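You operate a simulated robot arm through the tools that you are given. There is no shell and no other tool.

You are at the controls of a simulated robot arm. One attempt, no reset.

Task
Lock the cage plate in its frame and wire-brush the rust off it.
Fine: turn both catches on before you brush; the wire brush ends on the plywood board. Set down upright: wire brush.

The check looks at the end state, three seconds after you hand in, the way a careful person would. Anything else that was tipped, shoved, dropped, spilled or broken makes it a failure.

Robot
A 7-joint arm with a three-finger gripper, fixed in place. Base frame: the origin is at the foot of the arm, x ahead of it, y to its left, z up. Readings come in mm, degrees, newtons and seconds.
Its first joint turns from -166.0 to 166.0 degrees. Payload 2.69 kg.
The TCP is the grasp point between the finger pads, 30 mm short of the fingertips. In the tool frame z runs along the fingers and y along their closing line. The gripper opens to 128 mm. The gripper's body begins 117 mm behind the TCP.
Orientation is that of the tool frame in the base frame, as a unit quaternion [x, y, z, w]. With the fingers straight down and closing along the base's y, the tool's x points along the base's -x, its y along +y and its z along -z.

Tools
- The arm moves only by the tool drive_tool. Its argument "increments" is a list of rows, each a list of 2 entries, a list of its own where there are three numbers: the shift along the base's x, y, z in mm, then the turn, a rotation vector about the base's x, y, z in degrees. In form: [[[dx, dy, dz], [rx, ry, rz]], ...]. A call has 1 to 20 rows; each row is the pose to reach, as a shift and turn from the pose commanded when the call began. "hand" is the opening, from 0 (shut) to 1 (fully open), set as the call begins (left out, the last holds). A row lasts 0.2 s, in which the tool goes at most 50 mm and 8.6 degrees; a call with a longer step from one row to the next is refused whole, and so is a gripper value outside its range. A pose out of reach is approached as far as the arm can. The call stops where the force on the tool passes 60 N (or 10 N more than at its start, if that is more) or the arm is blocked; 0.2 s more then pass. Each finger halts on what it meets, pressing with about 28 N; the grip force reading is that of the motor and also rises with nothing between the fingers. The clock runs only during rows and for 0.2 s after the last one: add rows that repeat a pose to give the fingers time. The reply holds the time, the measured pose of the TCP, the force on the tool along the base axes, the opening and the grip force, in the units named above and with some noise, with the torque about the TCP (base axes, N m) and any sound that the robot's microphone picked up, and new pictures: "pictures" is both (left out), scene, wrist or none.
- Cameras (640 x 400 px; columns grow to the right, rows downward): "scene" is fixed at [52.7, -499.5, 1543.7]; the picture's right is [0.16, -0.99, 0.00], its down [-0.43, -0.07, -0.90] and it looks along [0.89, 0.14, -0.44] (base axes); focal length 218 px, centre (320, 200). "wrist" rides on the gripper at [58, 54, -131] in the tool frame; the picture's right is [-0.68, 0.74, 0.00], its down [-0.62, -0.57, -0.55] and it looks along [-0.40, -0.37, 0.84] (tool axes); focal length 234 px, centre (320, 200). There is no depth. A picture from a camera that has moved, and an enlarged one, comes with that camera's place and axes in the base frame and with its lens.
- lift_body(by): slides the trunk up (or, below 0, down) by that many mm; the arm rides with it, the base frame stays. It gives what a move gives, with no picture.
- zoom(camera, box): a new picture of the part [left, top, right, bottom] of that camera's present view, enlarged. The clock stands still meanwhile.
- finish_job(): hands the job in; it is judged then, once.

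Nothing tells you positions but the pictures and the camera data. Unless the task says otherwise, let go and move clear before handing in.

The tools are called by a JSON object that holds its "method" and its "body". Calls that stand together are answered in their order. drive_tool: Moves the arm, as the interface text tells. Its arguments: {"type":"object","properties":{"increments":{"type":"array","items":{"type":"array"}},"hand":{"type":"number"},"pictures":{"type":"string","enum":["both","scene","wrist","none"]}},"required":["increments"]} The other tools are called the same way: lift_body (by) slides the trunk up or down; zoom (camera, box) takes an enlarged picture of a part of a camera's view; finish_job () hands the job in.

At the start:

```text
time: 0.0
eef_pos: [613.8, -331.4, 1492.4]
ee_rot: [0.0, 1.0, 0.0, 0.0]
wrist_force: [0.6, -0.2, -0.1]
torque: [-0.01, 0.06, 0.03]
gripper_width: 128.2
grasp_force: 0.0
trunk travel left (down, up): [-275.0, 75.0]
```

scene: 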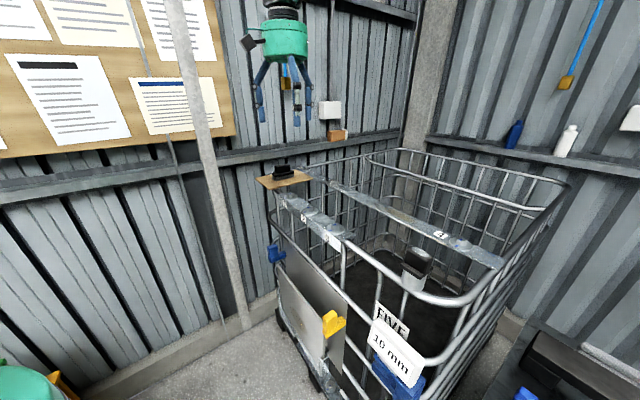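
wrist: 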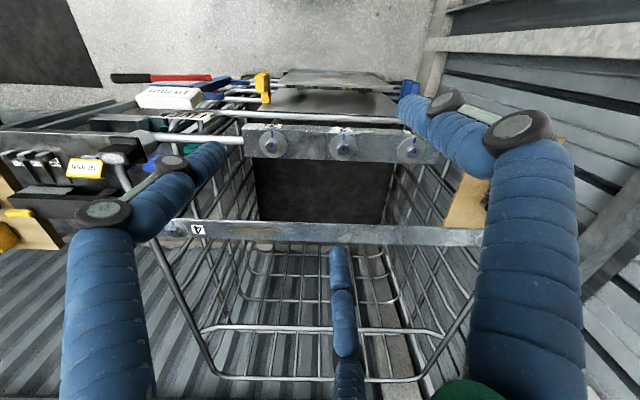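

I see an IBC cage with a plate (sheet) in a frame on its near side, blue and yellow catches, and a plywood board with a black object on it (probably the brush). I'll look closer before moving anything.

{"method": "zoom", "body": {"camera": "scene", "box": [240, 220, 400, 400]}}

{"method": "zoom", "body": {"camera": "scene", "box": [240, 140, 400, 240]}}

{"method": "zoom", "body": {"camera": "scene", "box": [340, 220, 500, 400]}}

{"method": "zoom", "body": {"camera": "wrist", "box": [200, 50, 460, 200]}}

{"method": "zoom", "body": {"camera": "wrist", "box": [0, 60, 260, 240]}}

```text
2.22 times, centred on (320, 310) of scene
camera zoom: at [52.7, -499.5, 1543.7], right [0.16, -0.99, 0.0], down [-0.43, -0.07, -0.9], along [0.89, 0.14, -0.44], focal length 484 px, centre (320, -44)
```

zoom: 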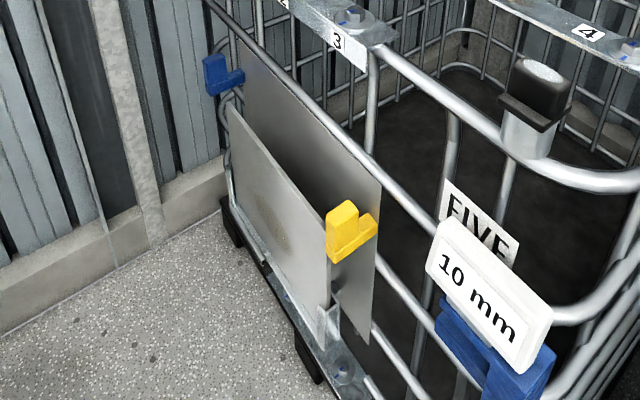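

```text
4.00 times, centred on (320, 190) of scene
camera zoom: at [52.7, -499.5, 1543.7], right [0.16, -0.99, 0.0], down [-0.43, -0.07, -0.9], along [0.89, 0.14, -0.44], focal length 871 px, centre (320, 240)
```

zoom: 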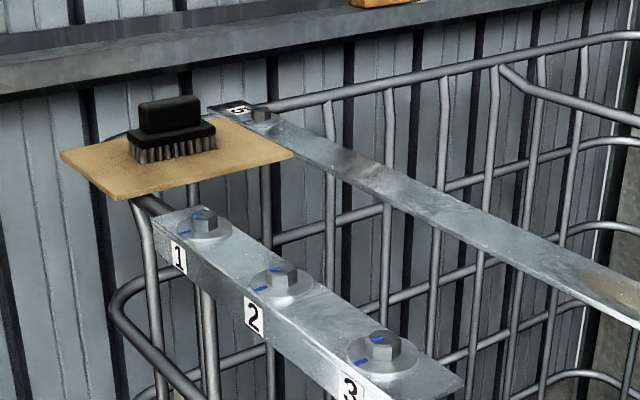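

```text
2.22 times, centred on (420, 310) of scene
camera zoom: at [52.7, -499.5, 1543.7], right [0.16, -0.99, 0.0], down [-0.43, -0.07, -0.9], along [0.89, 0.14, -0.44], focal length 484 px, centre (98, -44)
```

zoom: 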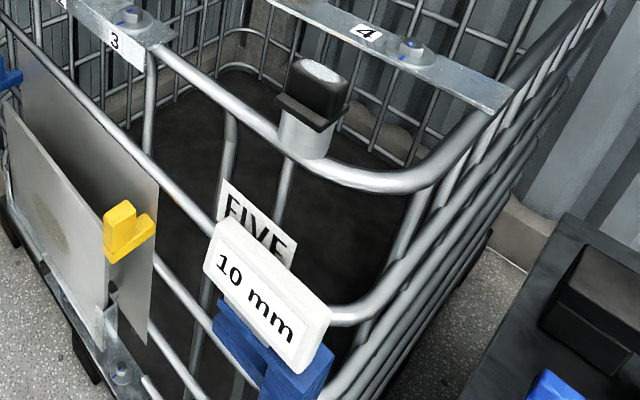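

```text
2.46 times, centred on (330, 125) of wrist
camera zoom: at [556.8, -276.9, 1622.4], right [0.68, 0.74, 0.0], down [0.62, -0.57, 0.55], along [0.4, -0.37, -0.84], focal length 576 px, centre (295, 385)
```

zoom: 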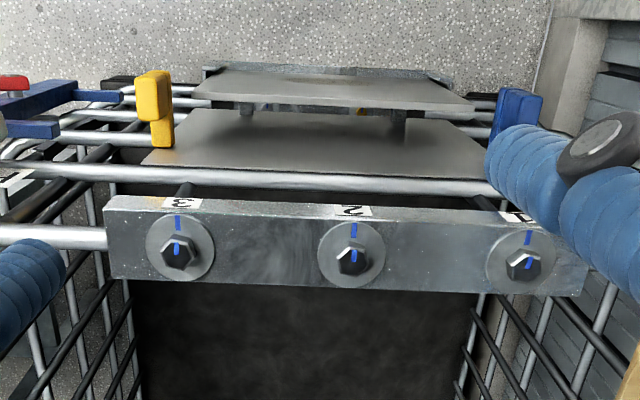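

```text
2.22 times, centred on (130, 150) of wrist
camera zoom: at [556.8, -276.9, 1622.4], right [0.68, 0.74, 0.0], down [0.62, -0.57, 0.55], along [0.4, -0.37, -0.84], focal length 520 px, centre (742, 311)
```

zoom: 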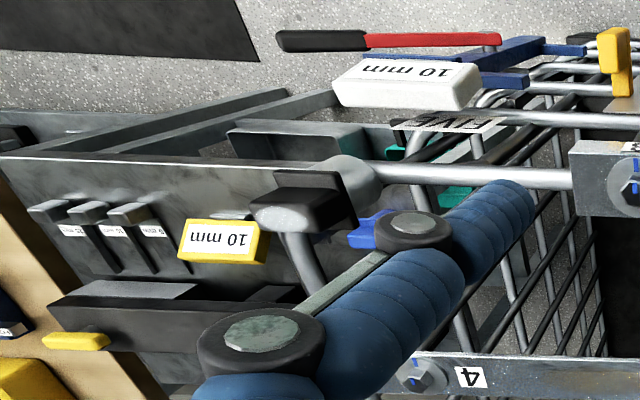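

The cage stands turned about 45° to the base. I take the yellow catch to be near (515,-467,877), the blue one near (840,-150,856), and the brush on a board near (890,-200,1230). I'll move the wrist camera back to see the board and plate better.

{"method": "drive_tool", "body": {"increments": [[[-10, 45, 0], [0, 0, 0]], [[-20, 90, 0], [0, 0, 0]], [[-30, 135, 0], [0, 0, 0]], [[-40, 180, 0], [0, 0, 0]], [[-50, 225, 0], [0, 0, 0]], [[-50, 225, 0], [0, 0, 0]]]}}

```text
time: 1.4
eef_pos: [561.2, -103.4, 1489.8]
ee_rot: [0.0, 1.0, 0.0, 0.0]
wrist_force: [0.7, 0.4, -0.5]
torque: [-0.02, -0.06, 0.01]
gripper_width: 128.0
grasp_force: 0.0
trunk travel left (down, up): [-275.0, 75.0]
camera wrist: at [505.1, -49.9, 1619.5], right [0.68, 0.74, 0.0], down [0.62, -0.57, 0.55], along [0.4, -0.37, -0.84], focal length 234 px, centre (320, 200)
```

scene: 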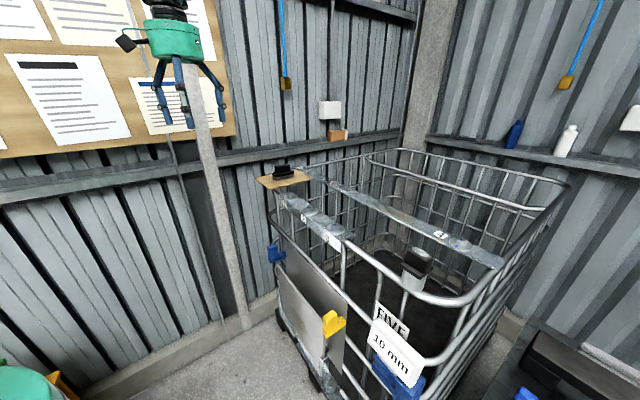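
wrist: 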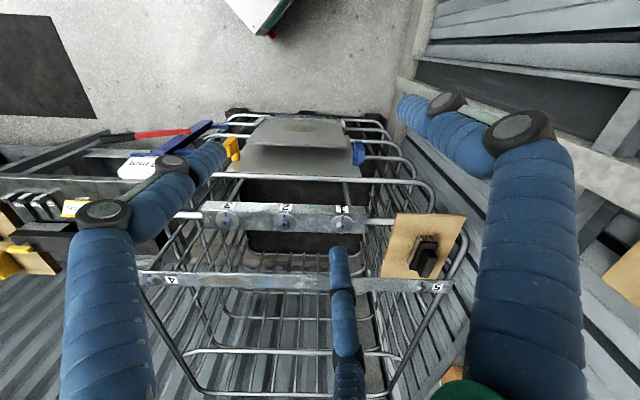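

The wrist view now shows the board with the brush and the plate front. I'll enlarge those.

{"method": "zoom", "body": {"camera": "wrist", "box": [200, 90, 440, 240]}}

{"method": "zoom", "body": {"camera": "wrist", "box": [340, 190, 500, 310]}}

{"method": "zoom", "body": {"camera": "wrist", "box": [0, 110, 240, 290]}}

{"method": "zoom", "body": {"camera": "scene", "box": [260, 230, 360, 300]}}

{"method": "zoom", "body": {"camera": "scene", "box": [300, 290, 380, 350]}}

```text
2.67 times, centred on (320, 165) of wrist
camera zoom: at [505.1, -49.9, 1619.5], right [0.68, 0.74, 0.0], down [0.62, -0.57, 0.55], along [0.4, -0.37, -0.84], focal length 624 px, centre (320, 293)
```

zoom: 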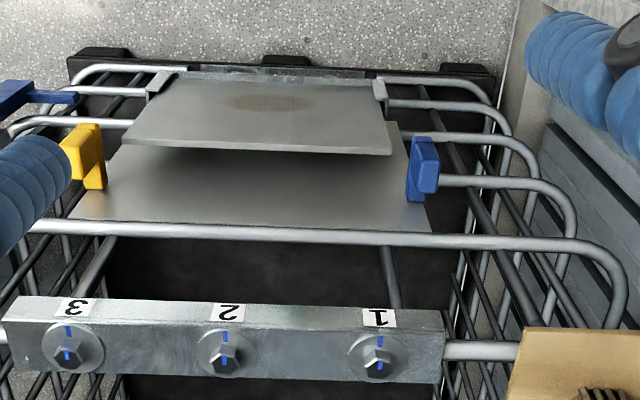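

```text
3.33 times, centred on (420, 250) of wrist
camera zoom: at [505.1, -49.9, 1619.5], right [0.68, 0.74, 0.0], down [0.62, -0.57, 0.55], along [0.4, -0.37, -0.84], focal length 781 px, centre (-13, 33)
```

zoom: 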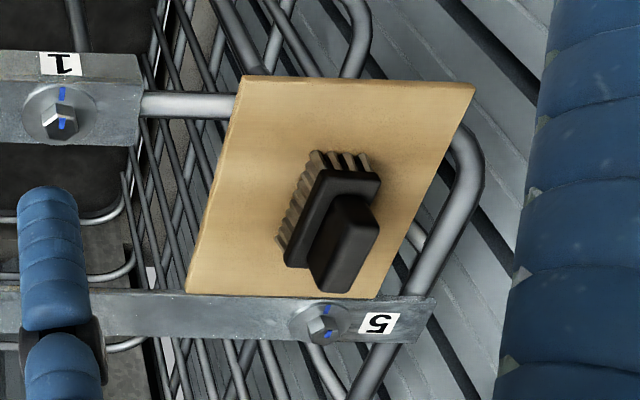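

```text
2.22 times, centred on (120, 200) of wrist
camera zoom: at [505.1, -49.9, 1619.5], right [0.68, 0.74, 0.0], down [0.62, -0.57, 0.55], along [0.4, -0.37, -0.84], focal length 520 px, centre (764, 200)
```

zoom: 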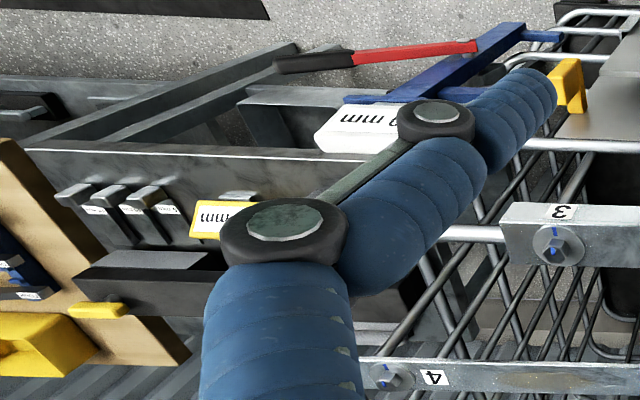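

```text
5.71 times, centred on (310, 265) of scene
camera zoom: at [52.7, -499.5, 1543.7], right [0.16, -0.99, 0.0], down [-0.43, -0.07, -0.9], along [0.89, 0.14, -0.44], focal length 1244 px, centre (377, -171)
```

zoom: 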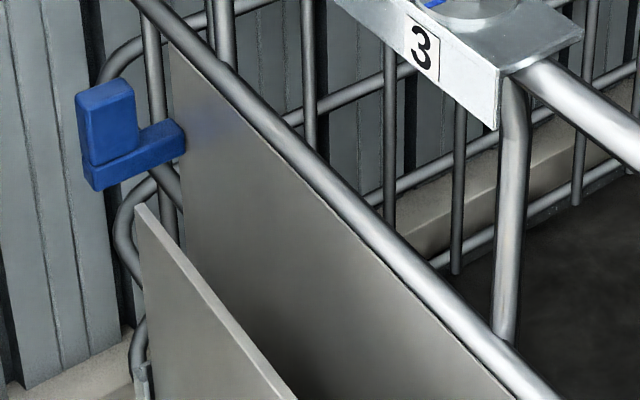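

```text
6.67 times, centred on (340, 320) of scene
camera zoom: at [52.7, -499.5, 1543.7], right [0.16, -0.99, 0.0], down [-0.43, -0.07, -0.9], along [0.89, 0.14, -0.44], focal length 1452 px, centre (187, -600)
```

zoom: 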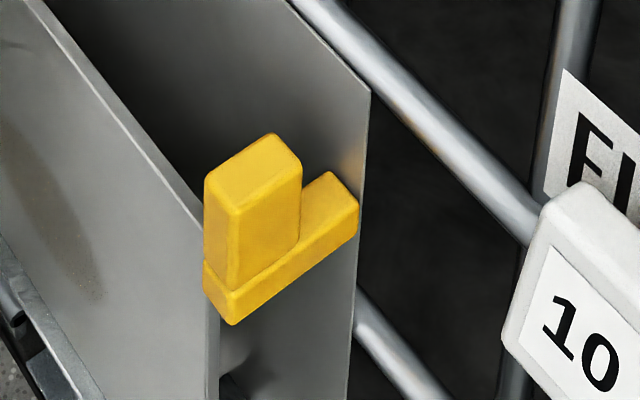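

The front plate with the rust patch seems to stand in a channel in front of a backing plate, with the yellow and blue catches at the backing's edges. I'll tilt the tool 30° and drop the camera in front of the plate to see the catches and brackets.

{"method": "drive_tool", "body": {"increments": [[[-16, 2, -46], [-3.4, -3.7, 0]], [[-32, 3, -92], [-6.8, -7.4, 0]], [[-48, 5, -138], [-10.2, -11.1, 0]], [[-64, 6, -184], [-13.6, -14.8, 0]], [[-80, 8, -230], [-17, -18.4, 0]], [[-96, 9, -276], [-20.3, -22.1, 0]], [[-112, 11, -322], [-20.3, -22.1, 0]], [[-117, 11, -365], [-20.3, -22.1, 0]], [[-117, 11, -365], [-20.3, -22.1, 0]]]}}

```text
time: 3.4
eef_pos: [447.4, -92.1, 1126.8]
ee_rot: [0.0, 0.966, -0.175, 0.191]
wrist_force: [-0.2, 0.5, 0.0]
torque: [-0.03, 0.03, 0.0]
gripper_width: 128.1
grasp_force: 0.0
trunk travel left (down, up): [-275.0, 75.0]
camera wrist: at [350.1, -1.2, 1200.1], right [0.68, 0.74, 0.0], down [0.33, -0.3, 0.89], along [0.66, -0.6, -0.45], focal length 234 px, centre (320, 200)
```

scene: 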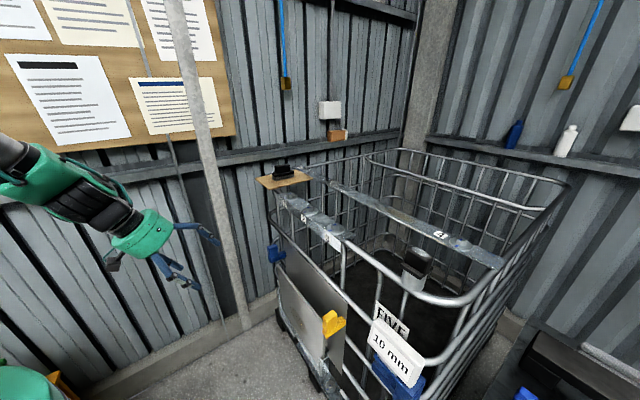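
wrist: 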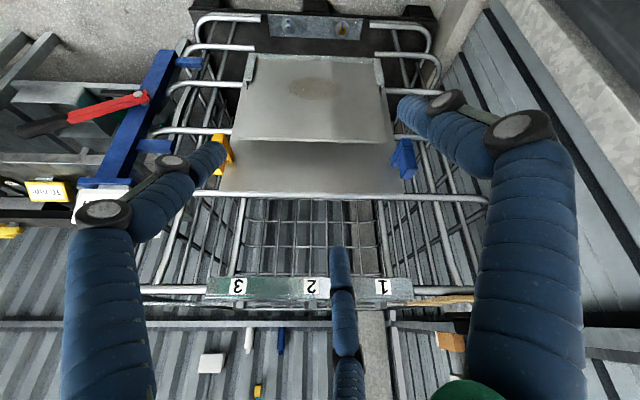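

Upside-down view of the plate front: the rusty plate stands in side brackets, and the catches sit at the upper edges. Zooming for detail.

{"method": "zoom", "body": {"camera": "wrist", "box": [180, 30, 440, 210]}}

{"method": "zoom", "body": {"camera": "wrist", "box": [190, 100, 290, 200]}}

{"method": "zoom", "body": {"camera": "wrist", "box": [360, 100, 460, 200]}}

{"method": "zoom", "body": {"camera": "wrist", "box": [220, 40, 420, 130]}}

```text
2.22 times, centred on (310, 120) of wrist
camera zoom: at [350.1, -1.2, 1200.1], right [0.68, 0.74, 0.0], down [0.33, -0.3, 0.89], along [0.66, -0.6, -0.45], focal length 520 px, centre (342, 378)
```

zoom: 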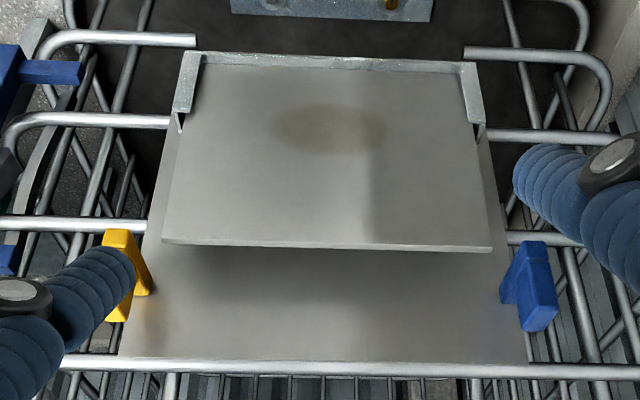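

```text
4.00 times, centred on (240, 150) of wrist
camera zoom: at [350.1, -1.2, 1200.1], right [0.68, 0.74, 0.0], down [0.33, -0.3, 0.89], along [0.66, -0.6, -0.45], focal length 937 px, centre (640, 400)
```

zoom: 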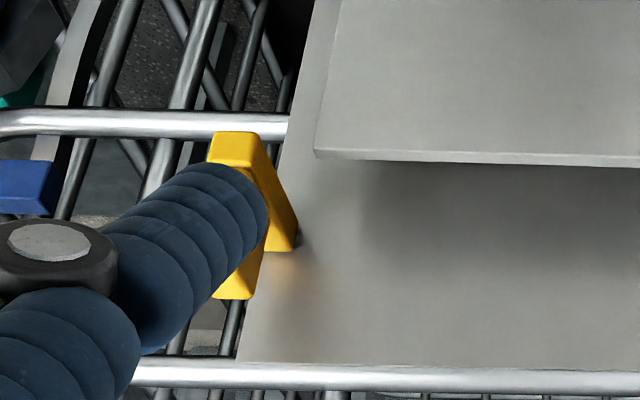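

```text
4.00 times, centred on (410, 150) of wrist
camera zoom: at [350.1, -1.2, 1200.1], right [0.68, 0.74, 0.0], down [0.33, -0.3, 0.89], along [0.66, -0.6, -0.45], focal length 937 px, centre (-40, 400)
```

zoom: 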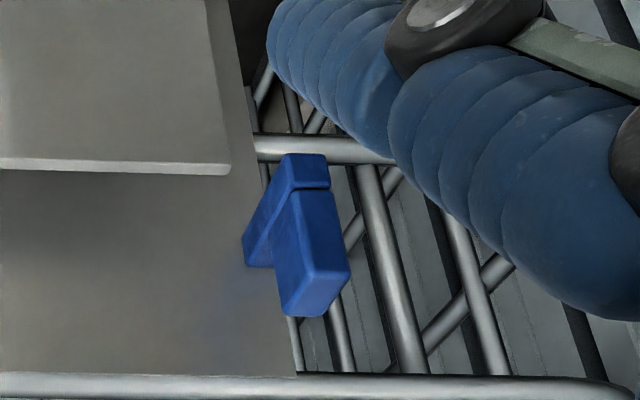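

```text
3.20 times, centred on (320, 85) of wrist
camera zoom: at [350.1, -1.2, 1200.1], right [0.68, 0.74, 0.0], down [0.33, -0.3, 0.89], along [0.66, -0.6, -0.45], focal length 749 px, centre (320, 568)
```

zoom: 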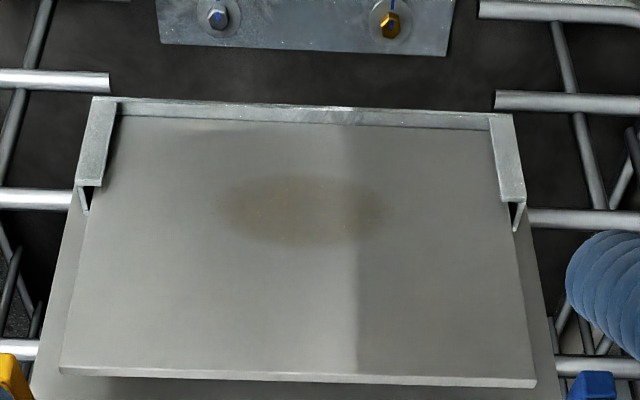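

Front plate is vertical (top z≈816, v-side plane), in a bottom channel; the catches are L-shaped with stems going into the backing and levers pointing up. I'll move in to view the yellow catch closely.

{"method": "drive_tool", "body": {"increments": [[[-3, -38, -25], [0, 0, 0]], [[-5, -76, -50], [0, 0, 0]], [[-8, -113, -75], [0, 0, 0]], [[-10, -151, -100], [0, 0, 0]], [[-13, -188, -125], [0, 0, 0]], [[-15, -226, -150], [0, 0, 0]], [[-15, -226, -150], [0, 0, 0]]]}}

```text
time: 5.0
eef_pos: [435.2, -321.4, 976.3]
ee_rot: [0.001, 0.966, -0.175, 0.19]
wrist_force: [1.5, 0.0, -0.2]
torque: [0.02, 0.03, 0.01]
gripper_width: 127.9
grasp_force: 0.2
trunk travel left (down, up): [-275.0, 75.0]
camera wrist: at [337.6, -230.3, 1049.1], right [0.68, 0.74, 0.0], down [0.33, -0.31, 0.89], along [0.66, -0.6, -0.45], focal length 234 px, centre (320, 200)
```

scene: 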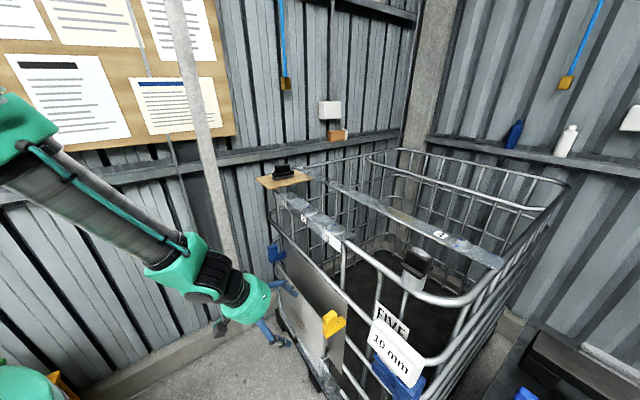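
wrist: 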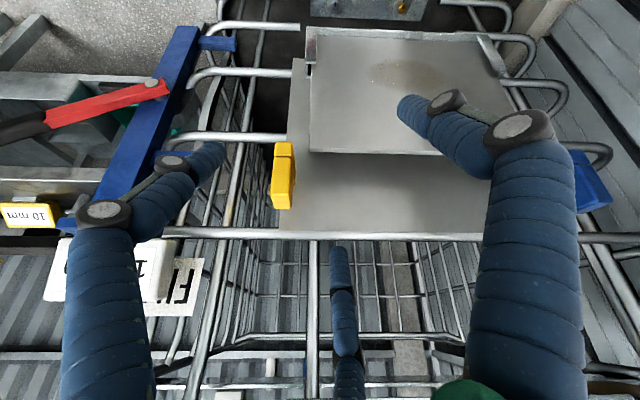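

The yellow catch is now clearly visible between the fingers. Zooming on it and the lower channel.

{"method": "zoom", "body": {"camera": "wrist", "box": [240, 120, 340, 220]}}

{"method": "zoom", "body": {"camera": "wrist", "box": [270, 10, 450, 170]}}

{"method": "zoom", "body": {"camera": "scene", "box": [300, 295, 360, 335]}}

{"method": "zoom", "body": {"camera": "wrist", "box": [530, 120, 640, 220]}}

```text
4.00 times, centred on (290, 170) of wrist
camera zoom: at [337.6, -230.3, 1049.1], right [0.68, 0.74, 0.0], down [0.33, -0.31, 0.89], along [0.66, -0.6, -0.45], focal length 937 px, centre (440, 320)
```

zoom: 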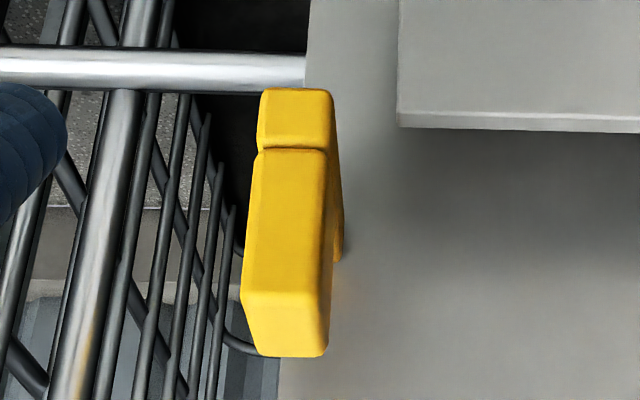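

```text
2.50 times, centred on (360, 90) of wrist
camera zoom: at [337.6, -230.3, 1049.1], right [0.68, 0.74, 0.0], down [0.33, -0.31, 0.89], along [0.66, -0.6, -0.45], focal length 585 px, centre (220, 475)
```

zoom: 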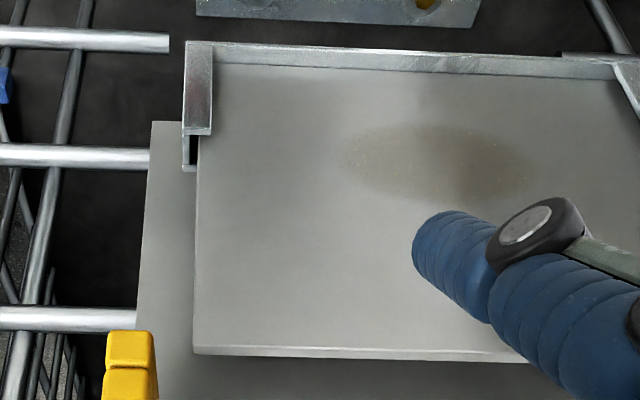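

```text
10.00 times, centred on (330, 315) of scene
camera zoom: at [52.7, -499.5, 1543.7], right [0.16, -0.99, 0.0], down [-0.43, -0.07, -0.9], along [0.89, 0.14, -0.44], focal length 2178 px, centre (220, -950)
```

zoom: 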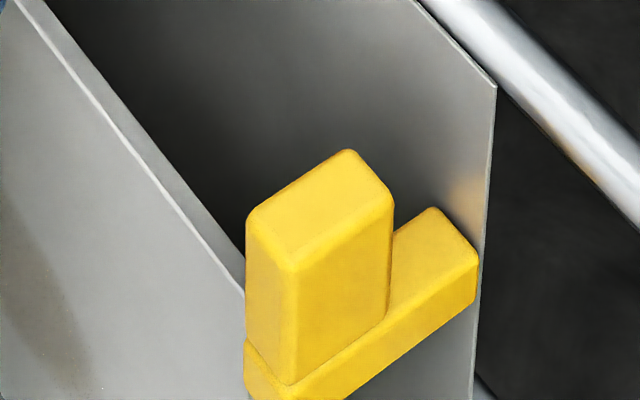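

```text
4.00 times, centred on (585, 170) of wrist
camera zoom: at [337.6, -230.3, 1049.1], right [0.68, 0.74, 0.0], down [0.33, -0.31, 0.89], along [0.66, -0.6, -0.45], focal length 937 px, centre (-740, 320)
```

zoom: 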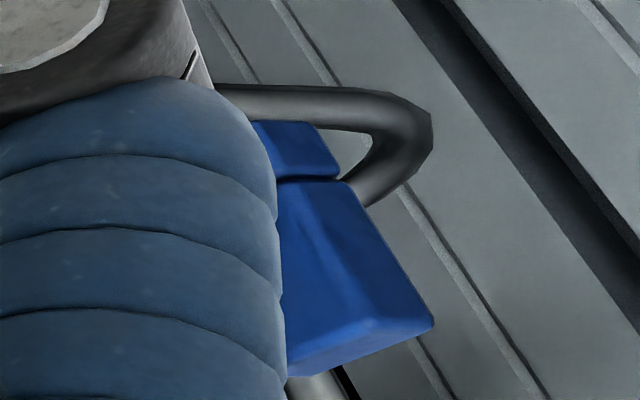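

Yellow catch: stem axis about u≈8, z≈835, lever pointing up to z≈910; the plate's top edge is at z≈816, so turning the lever inward (toward the plate) lays it over the plate. I'll shut the fingers and move to just outside and above the yellow lever, checking with pictures.

{"method": "drive_tool", "body": {"increments": [[[-32, -35, -5], [0, 0, 0]], [[-64, -70, -10], [0, 0, 0]], [[-64, -70, -10], [0, 0, 0]], [[-32, -100, -10], [0, 0, 0]], [[0, -130, -10], [0, 0, 0]], [[0, -130, -10], [0, 0, 0]]], "hand": 0}}

```text
time: 6.4
eef_pos: [433.8, -448.6, 964.6]
ee_rot: [-0.001, 0.966, -0.175, 0.19]
wrist_force: [0.2, -0.1, -0.1]
torque: [0.03, 0.03, -0.03]
gripper_width: 2.0
grasp_force: 27.8
out of reach, approached as far as the arm can: row 1, 2, 3, 4
trunk travel left (down, up): [-275.0, 75.0]
camera wrist: at [335.6, -357.4, 1035.9], right [0.68, 0.74, 0.0], down [0.33, -0.3, 0.89], along [0.66, -0.6, -0.45], focal length 234 px, centre (320, 200)
```

scene: 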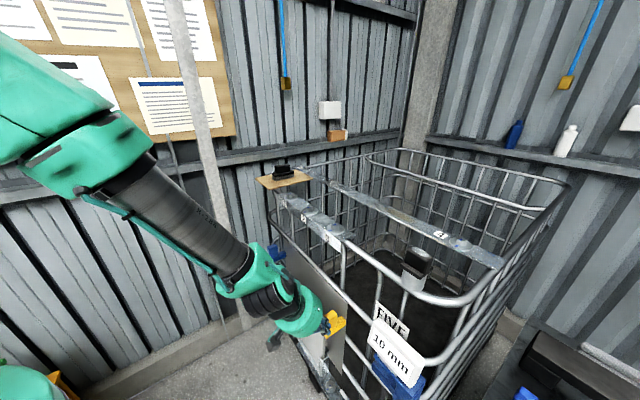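
wrist: 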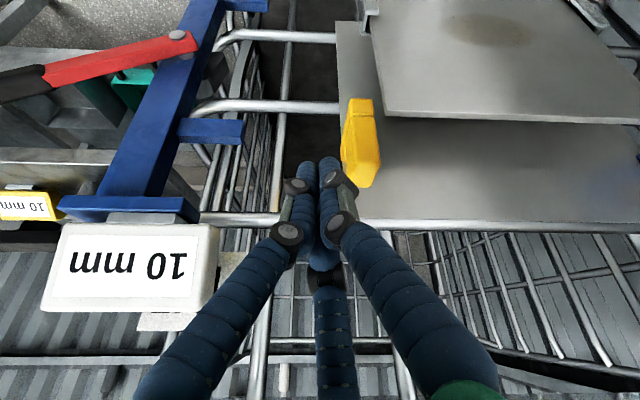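

The closed fingers are in view beside the yellow lever; I'll zoom to triangulate it.

{"method": "zoom", "body": {"camera": "wrist", "box": [290, 80, 410, 200]}}

{"method": "zoom", "body": {"camera": "scene", "box": [280, 285, 380, 355]}}

```text
3.33 times, centred on (350, 140) of wrist
camera zoom: at [335.6, -357.4, 1035.9], right [0.68, 0.74, 0.0], down [0.33, -0.3, 0.89], along [0.66, -0.6, -0.45], focal length 781 px, centre (220, 400)
```

zoom: 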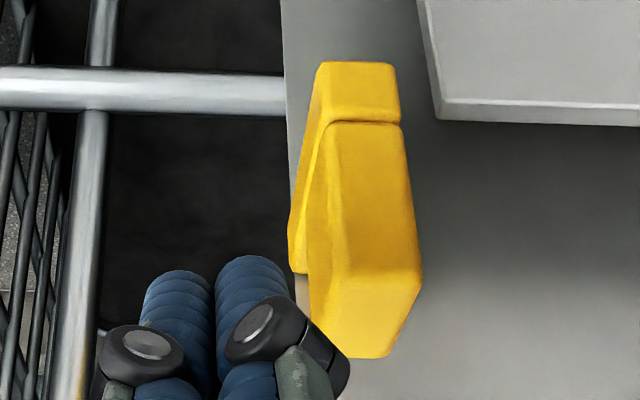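

```text
5.71 times, centred on (330, 320) of scene
camera zoom: at [52.7, -499.5, 1543.7], right [0.16, -0.99, 0.0], down [-0.43, -0.07, -0.9], along [0.89, 0.14, -0.44], focal length 1244 px, centre (263, -486)
```

zoom: 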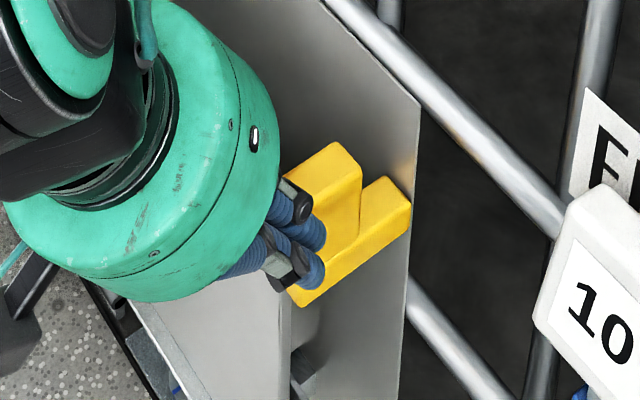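

Triangulated: stem axis u≈8.5, z≈837; lever spans v 668–712, up to z≈905; plate top z≈816 at v≈686–695. Next I lower the closed fingers outside the lever, then push it inward.

{"method": "drive_tool", "body": {"increments": [[[19, -18, -29], [0, 0, 0]], [[38, -35, -58], [0, 0, 0]], [[38, -35, -58], [0, 0, 0]]]}}

```text
time: 7.2
eef_pos: [469.5, -485.5, 905.0]
ee_rot: [0.0, 0.966, -0.174, 0.19]
wrist_force: [0.1, -0.5, -0.2]
torque: [0.0, 0.03, 0.01]
gripper_width: 2.5
grasp_force: 27.9
trunk travel left (down, up): [-275.0, 75.0]
camera wrist: at [372.4, -393.9, 977.6], right [0.68, 0.74, 0.0], down [0.33, -0.3, 0.89], along [0.66, -0.6, -0.45], focal length 234 px, centre (320, 200)
```

scene: 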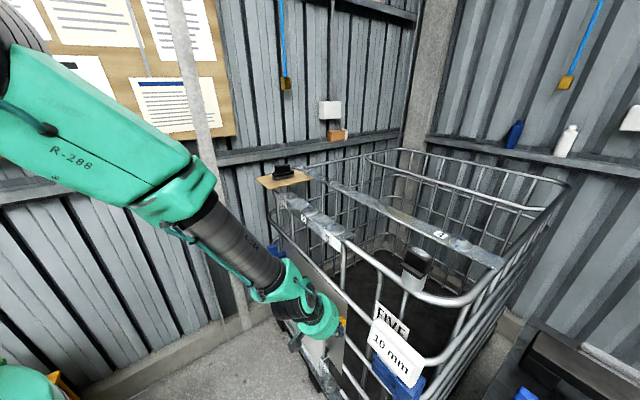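
wrist: 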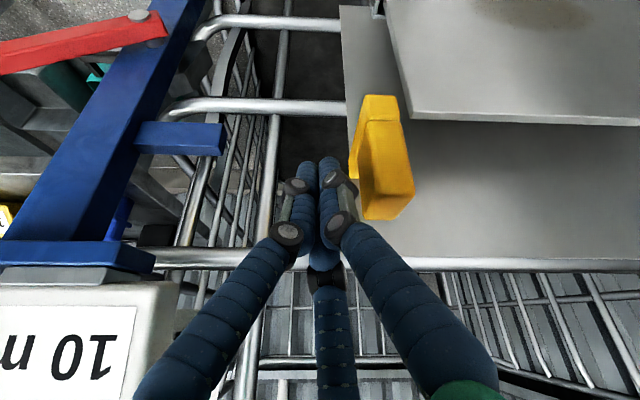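

Fingers are beside the lever, clear. Now I push it inward (+u) gently.

{"method": "drive_tool", "body": {"increments": [[[7, 7, 0], [0, 0, 0]], [[14, 15, 0], [0, 0, 0]], [[20, 22, 0], [0, 0, 0]], [[27, 29, 0], [0, 0, 0]], [[27, 29, 0], [0, 0, 0]]]}}

```text
time: 8.4
eef_pos: [497.4, -458.1, 909.3]
ee_rot: [0.001, 0.966, -0.175, 0.19]
wrist_force: [0.2, 0.8, 0.4]
torque: [-0.01, -0.03, 0.03]
gripper_width: 2.2
grasp_force: 28.1
trunk travel left (down, up): [-275.0, 75.0]
camera wrist: at [399.6, -366.1, 981.0], right [0.68, 0.74, 0.0], down [0.33, -0.3, 0.89], along [0.66, -0.6, -0.45], focal length 234 px, centre (320, 200)
```

scene: 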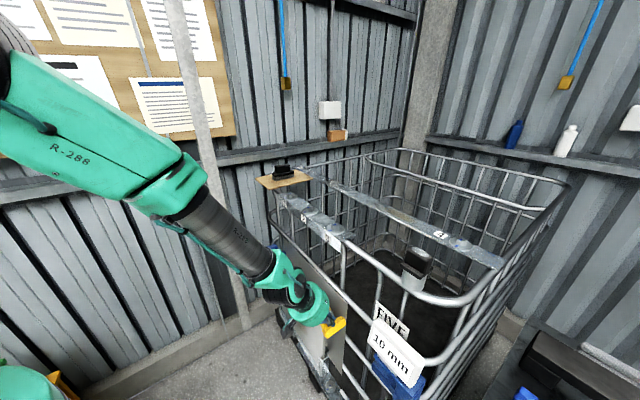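
wrist: 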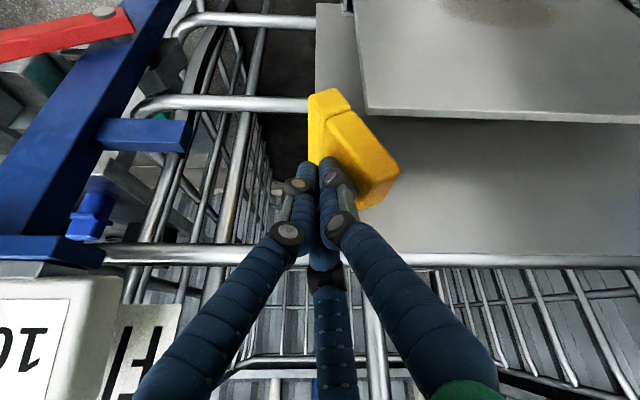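

The lever is rotating inward about 30°. Continuing along the arc, in and down.

{"method": "drive_tool", "body": {"increments": [[[7, 8, -3], [0, 0, 0]], [[15, 16, -10], [0, 0, 0]], [[19, 21, -16], [0, 0, 0]], [[23, 25, -23], [0, 0, 0]], [[23, 25, -23], [0, 0, 0]]]}}

```text
time: 9.6
eef_pos: [520.1, -432.4, 885.4]
ee_rot: [0.0, 0.966, -0.174, 0.191]
wrist_force: [0.0, 0.8, 0.3]
torque: [-0.03, -0.01, -0.03]
gripper_width: 2.1
grasp_force: 27.6
trunk travel left (down, up): [-275.0, 75.0]
camera wrist: at [422.1, -340.7, 958.0], right [0.68, 0.74, 0.0], down [0.33, -0.3, 0.89], along [0.66, -0.6, -0.45], focal length 234 px, centre (320, 200)
```

scene: 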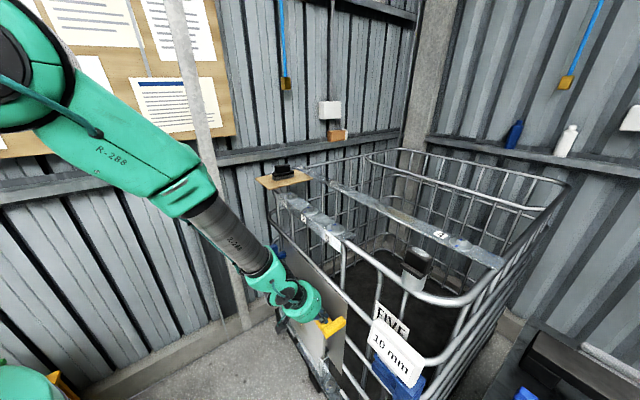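
wrist: 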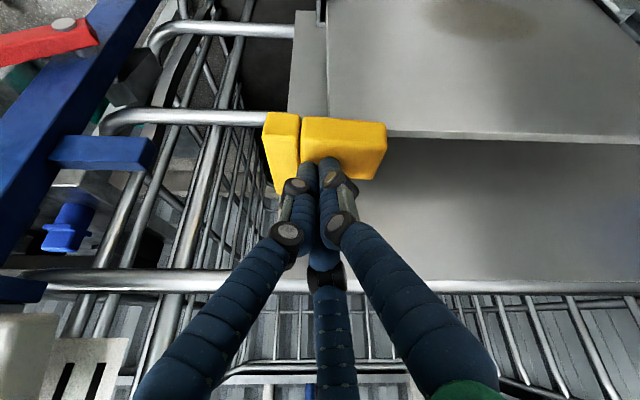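

The lever is now essentially horizontal over the plate's top corner. I'll press a little further down to be sure it is at its stop.

{"method": "drive_tool", "body": {"increments": [[[3, 3, -4], [0, 0, 0]], [[5, 5, -8], [0, 0, 0]], [[5, 5, -12], [0, 0, 0]], [[5, 5, -12], [0, 0, 0]]]}}

{"method": "zoom", "body": {"camera": "wrist", "box": [240, 80, 420, 220]}}

```text
time: 10.7
eef_pos: [530.9, -432.3, 880.8]
ee_rot: [0.0, 0.964, -0.179, 0.196]
wrist_force: [1.3, -0.8, 15.8]
torque: [0.0, -0.16, -0.06]
gripper_width: 2.1
grasp_force: 28.0
trunk travel left (down, up): [-275.0, 75.0]
stopped in row 4: the force on the tool passed its limit at 61 N (the readings are from after the stop); the commanded pose is now the measured one
camera wrist: at [431.8, -340.8, 952.6], right [0.68, 0.74, 0.0], down [0.32, -0.3, 0.9], along [0.66, -0.61, -0.44], focal length 234 px, centre (320, 200)
```

scene: 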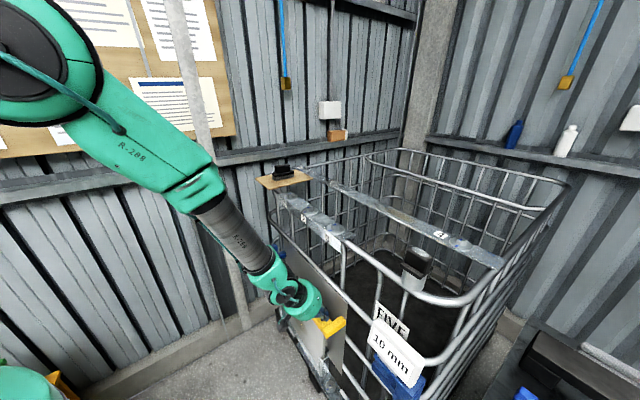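
wrist: 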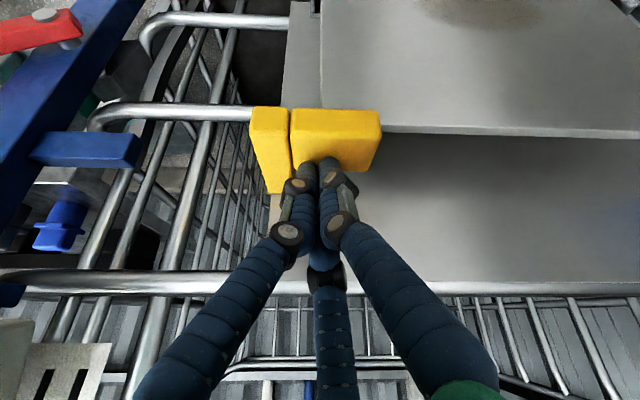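

```text
2.86 times, centred on (330, 150) of wrist
camera zoom: at [431.8, -340.8, 952.6], right [0.68, 0.74, 0.0], down [0.32, -0.3, 0.9], along [0.66, -0.61, -0.44], focal length 669 px, centre (291, 343)
```

zoom: 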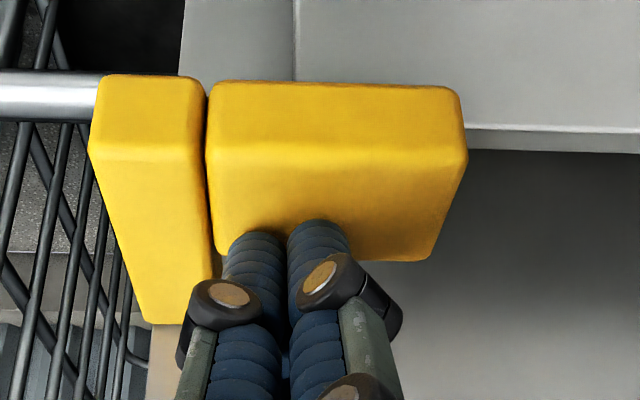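

The yellow catch is at its stop (61 N press), flat across the plate top. I'll lift off, back away, and go over to view the blue catch.

{"method": "drive_tool", "body": {"increments": [[[0, 0, 40], [0, 0, 0]], [[0, 0, 80], [0, 0, 0]], [[-33, 30, 100], [0, 0, 0]], [[-66, 61, 100], [0, 0, 0]], [[-39, 97, 100], [0, 0, 0]], [[-12, 133, 100], [0, 0, 0]], [[16, 168, 100], [0, 0, 0]], [[43, 204, 100], [0, 0, 0]], [[70, 240, 100], [0, 0, 0]], [[98, 276, 100], [0, 0, 0]], [[125, 311, 100], [0, 0, 0]], [[152, 347, 100], [0, 0, 0]], [[152, 347, 100], [0, 0, 0]]]}}

```text
time: 13.5
eef_pos: [679.8, -83.4, 978.0]
ee_rot: [0.001, 0.965, -0.179, 0.194]
wrist_force: [0.8, 0.9, -0.2]
torque: [-0.02, 0.03, -0.02]
gripper_width: 2.5
grasp_force: 28.0
trunk travel left (down, up): [-275.0, 75.0]
camera wrist: at [582.4, 9.0, 1049.3], right [0.68, 0.74, 0.0], down [0.33, -0.3, 0.9], along [0.66, -0.61, -0.44], focal length 234 px, centre (320, 200)
```

scene: 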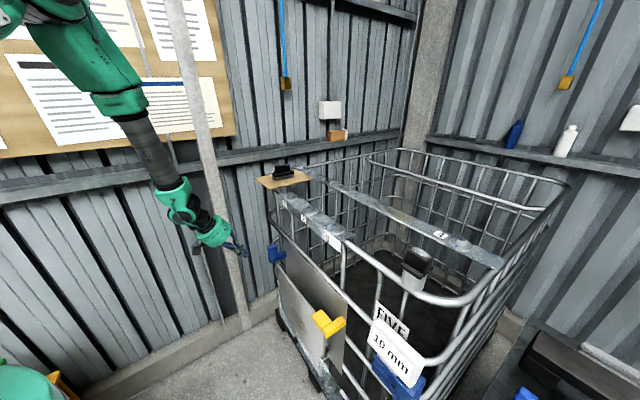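
wrist: 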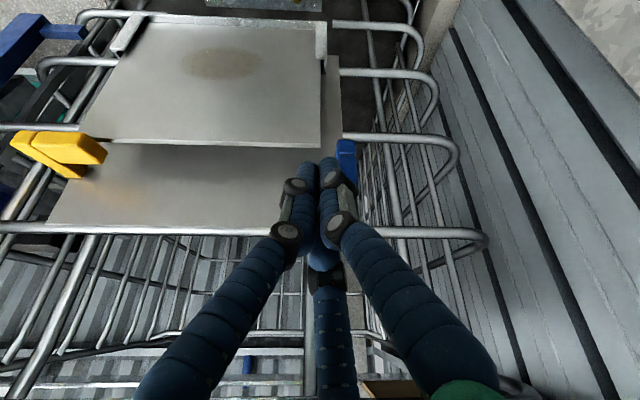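

Yellow lies across the plate. Blue is partly behind the fingers; zooming on both.

{"method": "zoom", "body": {"camera": "wrist", "box": [300, 100, 400, 200]}}

{"method": "zoom", "body": {"camera": "wrist", "box": [0, 90, 140, 200]}}

{"method": "zoom", "body": {"camera": "scene", "box": [300, 295, 360, 335]}}

```text
4.00 times, centred on (350, 150) of wrist
camera zoom: at [582.4, 9.0, 1049.3], right [0.68, 0.74, 0.0], down [0.33, -0.3, 0.9], along [0.66, -0.61, -0.44], focal length 937 px, centre (200, 400)
```

zoom: 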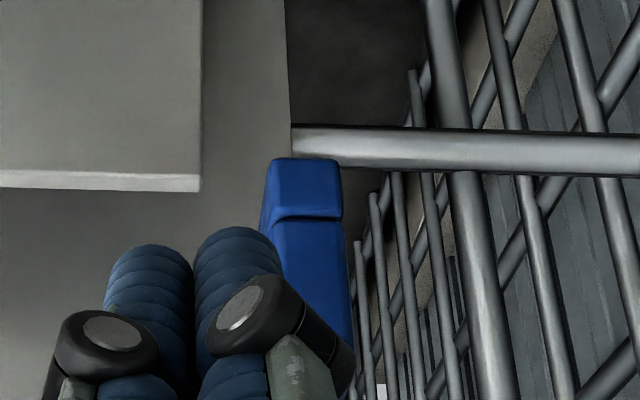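

```text
3.64 times, centred on (70, 145) of wrist
camera zoom: at [582.4, 9.0, 1049.3], right [0.68, 0.74, 0.0], down [0.33, -0.3, 0.9], along [0.66, -0.61, -0.44], focal length 852 px, centre (1229, 400)
```

zoom: 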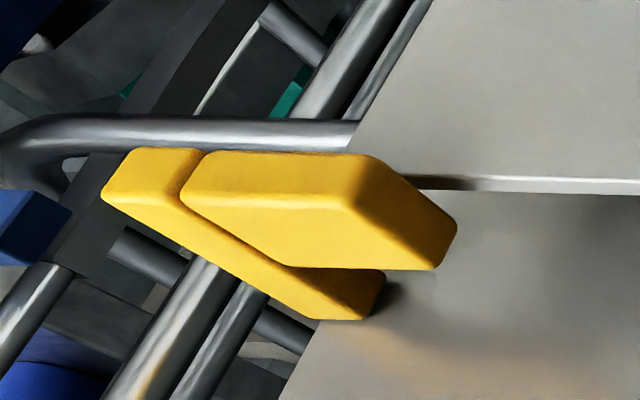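

```text
10.00 times, centred on (330, 315) of scene
camera zoom: at [52.7, -499.5, 1543.7], right [0.16, -0.99, 0.0], down [-0.43, -0.07, -0.9], along [0.89, 0.14, -0.44], focal length 2178 px, centre (220, -950)
```

zoom: 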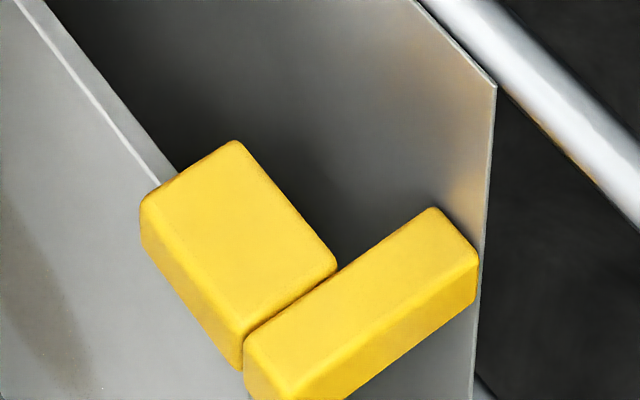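

The cage is exactly 45° to the base; in that frame (U along plate, V into it) yellow's axis is U≈37 and the blue axis by symmetry U≈465. I'll move to the outer side of the blue lever, stopping short for a check.

{"method": "drive_tool", "body": {"increments": [[[31, 31, 0], [0, 0, 0]], [[62, 62, 0], [0, 0, 0]], [[94, 31, -15], [0, 0, 0]], [[125, 0, -30], [0, 0, 0]], [[125, 0, -30], [0, 0, 0]]]}}

{"method": "zoom", "body": {"camera": "wrist", "box": [220, 60, 400, 200]}}

```text
time: 14.7
eef_pos: [805.2, -90.2, 948.4]
ee_rot: [0.0, 0.965, -0.178, 0.194]
wrist_force: [0.2, -0.6, -0.7]
torque: [0.03, 0.09, -0.01]
gripper_width: 2.4
grasp_force: 28.3
trunk travel left (down, up): [-275.0, 75.0]
camera wrist: at [706.8, 1.4, 1020.0], right [0.68, 0.74, 0.0], down [0.33, -0.3, 0.9], along [0.66, -0.61, -0.44], focal length 234 px, centre (320, 200)
```

scene: 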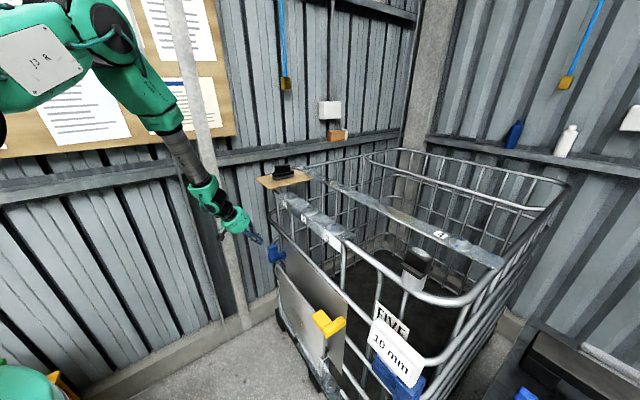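
wrist: 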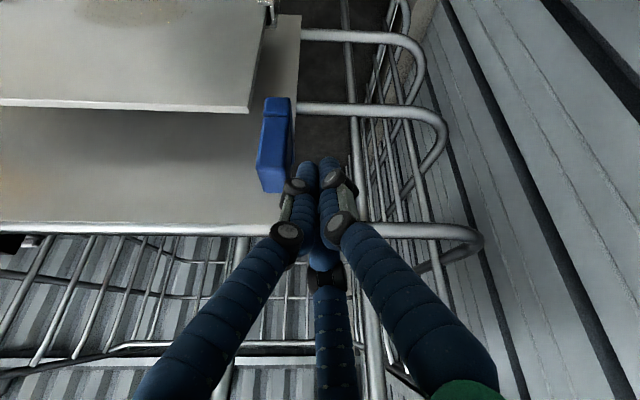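

```text
2.86 times, centred on (310, 130) of wrist
camera zoom: at [706.8, 1.4, 1020.0], right [0.68, 0.74, 0.0], down [0.33, -0.3, 0.9], along [0.66, -0.61, -0.44], focal length 669 px, centre (349, 400)
```

zoom: 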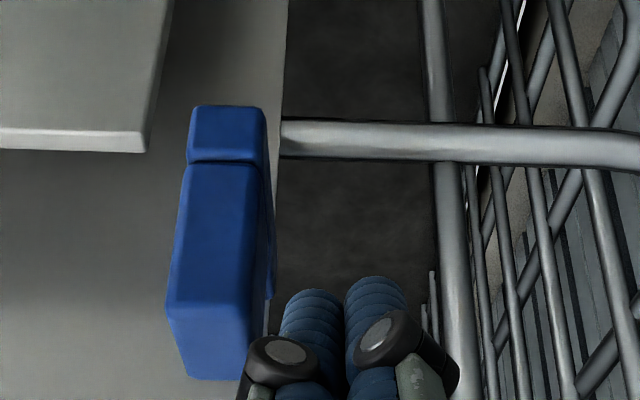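

Blue's lever outer face is at U≈478 as predicted. Lowering the fingers beside it, then pushing inward (−U).

{"method": "drive_tool", "body": {"increments": [[[16, -13, -21], [0, 0, 0]], [[32, -25, -42], [0, 0, 0]], [[32, -25, -42], [0, 0, 0]]], "pictures": "wrist"}}

```text
time: 15.5
eef_pos: [837.2, -113.5, 903.8]
ee_rot: [0.001, 0.965, -0.177, 0.193]
wrist_force: [-0.2, 0.1, -0.8]
torque: [0.01, 0.01, -0.04]
gripper_width: 2.2
grasp_force: 27.8
trunk travel left (down, up): [-275.0, 75.0]
camera wrist: at [738.4, -22.3, 975.9], right [0.68, 0.74, 0.0], down [0.33, -0.3, 0.9], along [0.66, -0.61, -0.44], focal length 234 px, centre (320, 200)
```

wrist: 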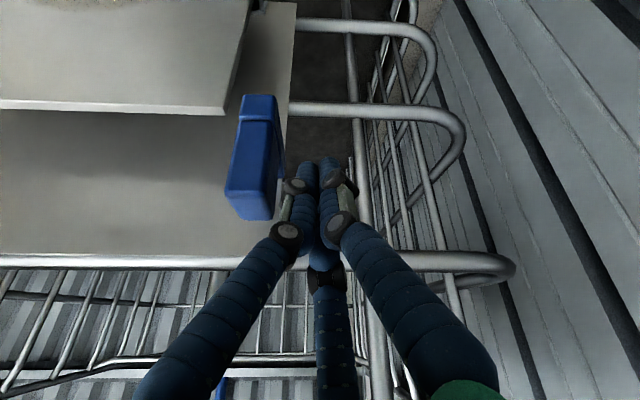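

{"method": "drive_tool", "body": {"increments": [[[-7, -7, 0], [0, 0, 0]], [[-14, -14, 0], [0, 0, 0]], [[-21, -21, 0], [0, 0, 0]], [[-28, -28, 0], [0, 0, 0]], [[-28, -28, 0], [0, 0, 0]]], "pictures": "wrist"}}

```text
time: 16.7
eef_pos: [809.0, -138.7, 904.8]
ee_rot: [0.0, 0.965, -0.176, 0.194]
wrist_force: [-0.3, -0.1, 0.9]
torque: [0.0, 0.03, -0.02]
gripper_width: 2.0
grasp_force: 28.6
trunk travel left (down, up): [-275.0, 75.0]
camera wrist: at [710.0, -47.1, 977.3], right [0.68, 0.74, 0.0], down [0.33, -0.3, 0.9], along [0.66, -0.61, -0.44], focal length 234 px, centre (320, 200)
```

wrist: 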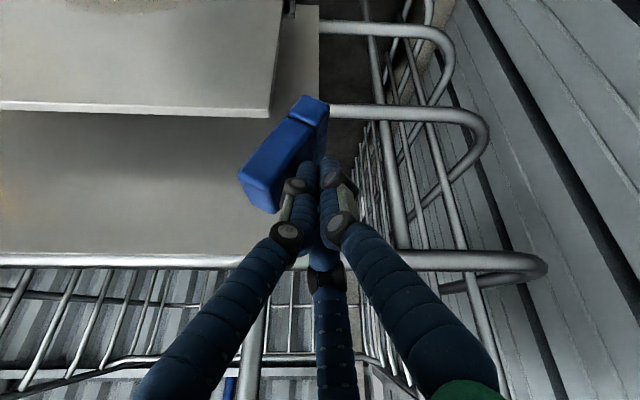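

The blue lever is turning inward as expected; continuing the arc.

{"method": "drive_tool", "body": {"increments": [[[-8, -8, -3], [0, 0, 0]], [[-16, -16, -10], [0, 0, 0]], [[-20, -20, -16], [0, 0, 0]], [[-24, -24, -23], [0, 0, 0]], [[-24, -24, -23], [0, 0, 0]]], "pictures": "wrist"}}

```text
time: 17.9
eef_pos: [784.7, -161.3, 884.0]
ee_rot: [0.0, 0.965, -0.178, 0.193]
wrist_force: [0.4, -0.3, 0.9]
torque: [0.05, -0.01, -0.03]
gripper_width: 1.8
grasp_force: 31.0
trunk travel left (down, up): [-275.0, 75.0]
camera wrist: at [686.3, -69.7, 955.8], right [0.68, 0.74, 0.0], down [0.33, -0.3, 0.9], along [0.66, -0.61, -0.44], focal length 234 px, centre (320, 200)
```

wrist: 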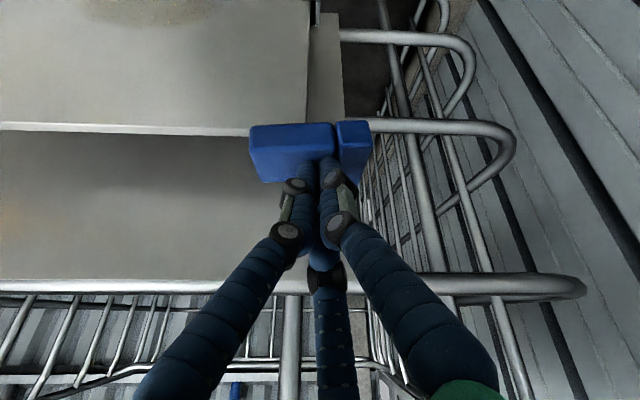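

Blue is nearly horizontal; a light press to its stop.

{"method": "drive_tool", "body": {"increments": [[[-3, -3, -4], [0, 0, 0]], [[-5, -5, -8], [0, 0, 0]], [[-5, -5, -11], [0, 0, 0]], [[-5, -5, -11], [0, 0, 0]]], "pictures": "wrist"}}

{"method": "zoom", "body": {"camera": "wrist", "box": [220, 80, 400, 220]}}

{"method": "zoom", "body": {"camera": "scene", "box": [250, 225, 350, 295]}}

```text
time: 18.7
eef_pos: [787.5, -167.0, 881.4]
ee_rot: [0.001, 0.963, -0.18, 0.2]
wrist_force: [-3.1, 0.2, 21.9]
torque: [0.07, -0.04, 0.07]
gripper_width: 2.1
grasp_force: 31.8
trunk travel left (down, up): [-275.0, 75.0]
stopped in row 4: the force on the tool passed its limit at 64 N (the readings are from after the stop); the commanded pose is now the measured one
camera wrist: at [687.5, -74.6, 951.7], right [0.68, 0.74, 0.01], down [0.31, -0.3, 0.9], along [0.67, -0.61, -0.43], focal length 234 px, centre (320, 200)
```

wrist: 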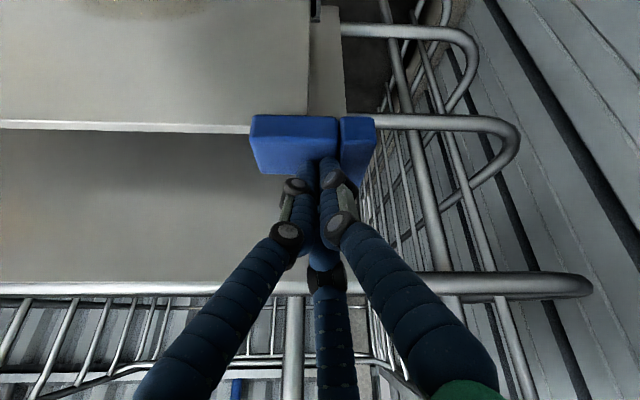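

```text
2.86 times, centred on (310, 150) of wrist
camera zoom: at [687.5, -74.6, 951.7], right [0.68, 0.74, 0.01], down [0.31, -0.3, 0.9], along [0.67, -0.61, -0.43], focal length 669 px, centre (349, 343)
```

zoom: 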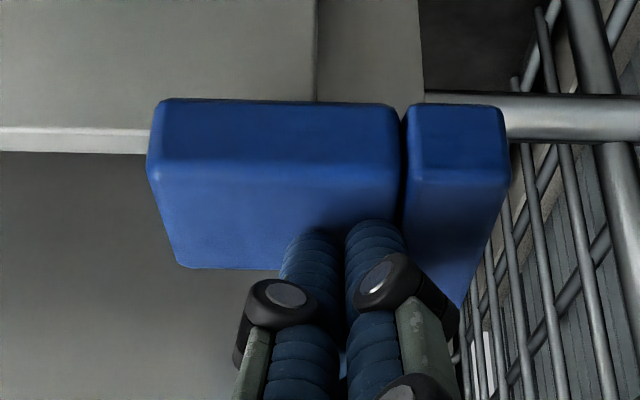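

```text
5.71 times, centred on (300, 260) of scene
camera zoom: at [52.7, -499.5, 1543.7], right [0.16, -0.99, 0.0], down [-0.43, -0.07, -0.9], along [0.89, 0.14, -0.44], focal length 1244 px, centre (434, -143)
```

zoom: 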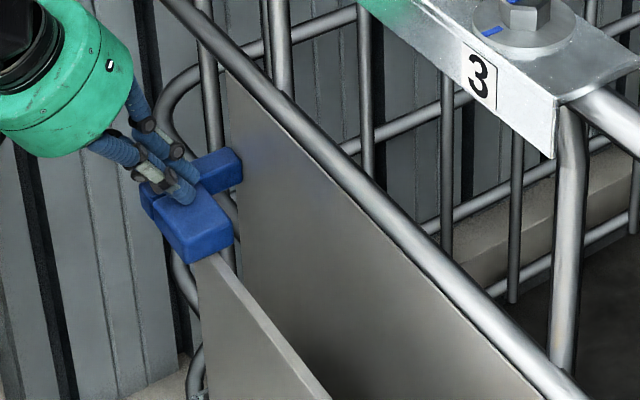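

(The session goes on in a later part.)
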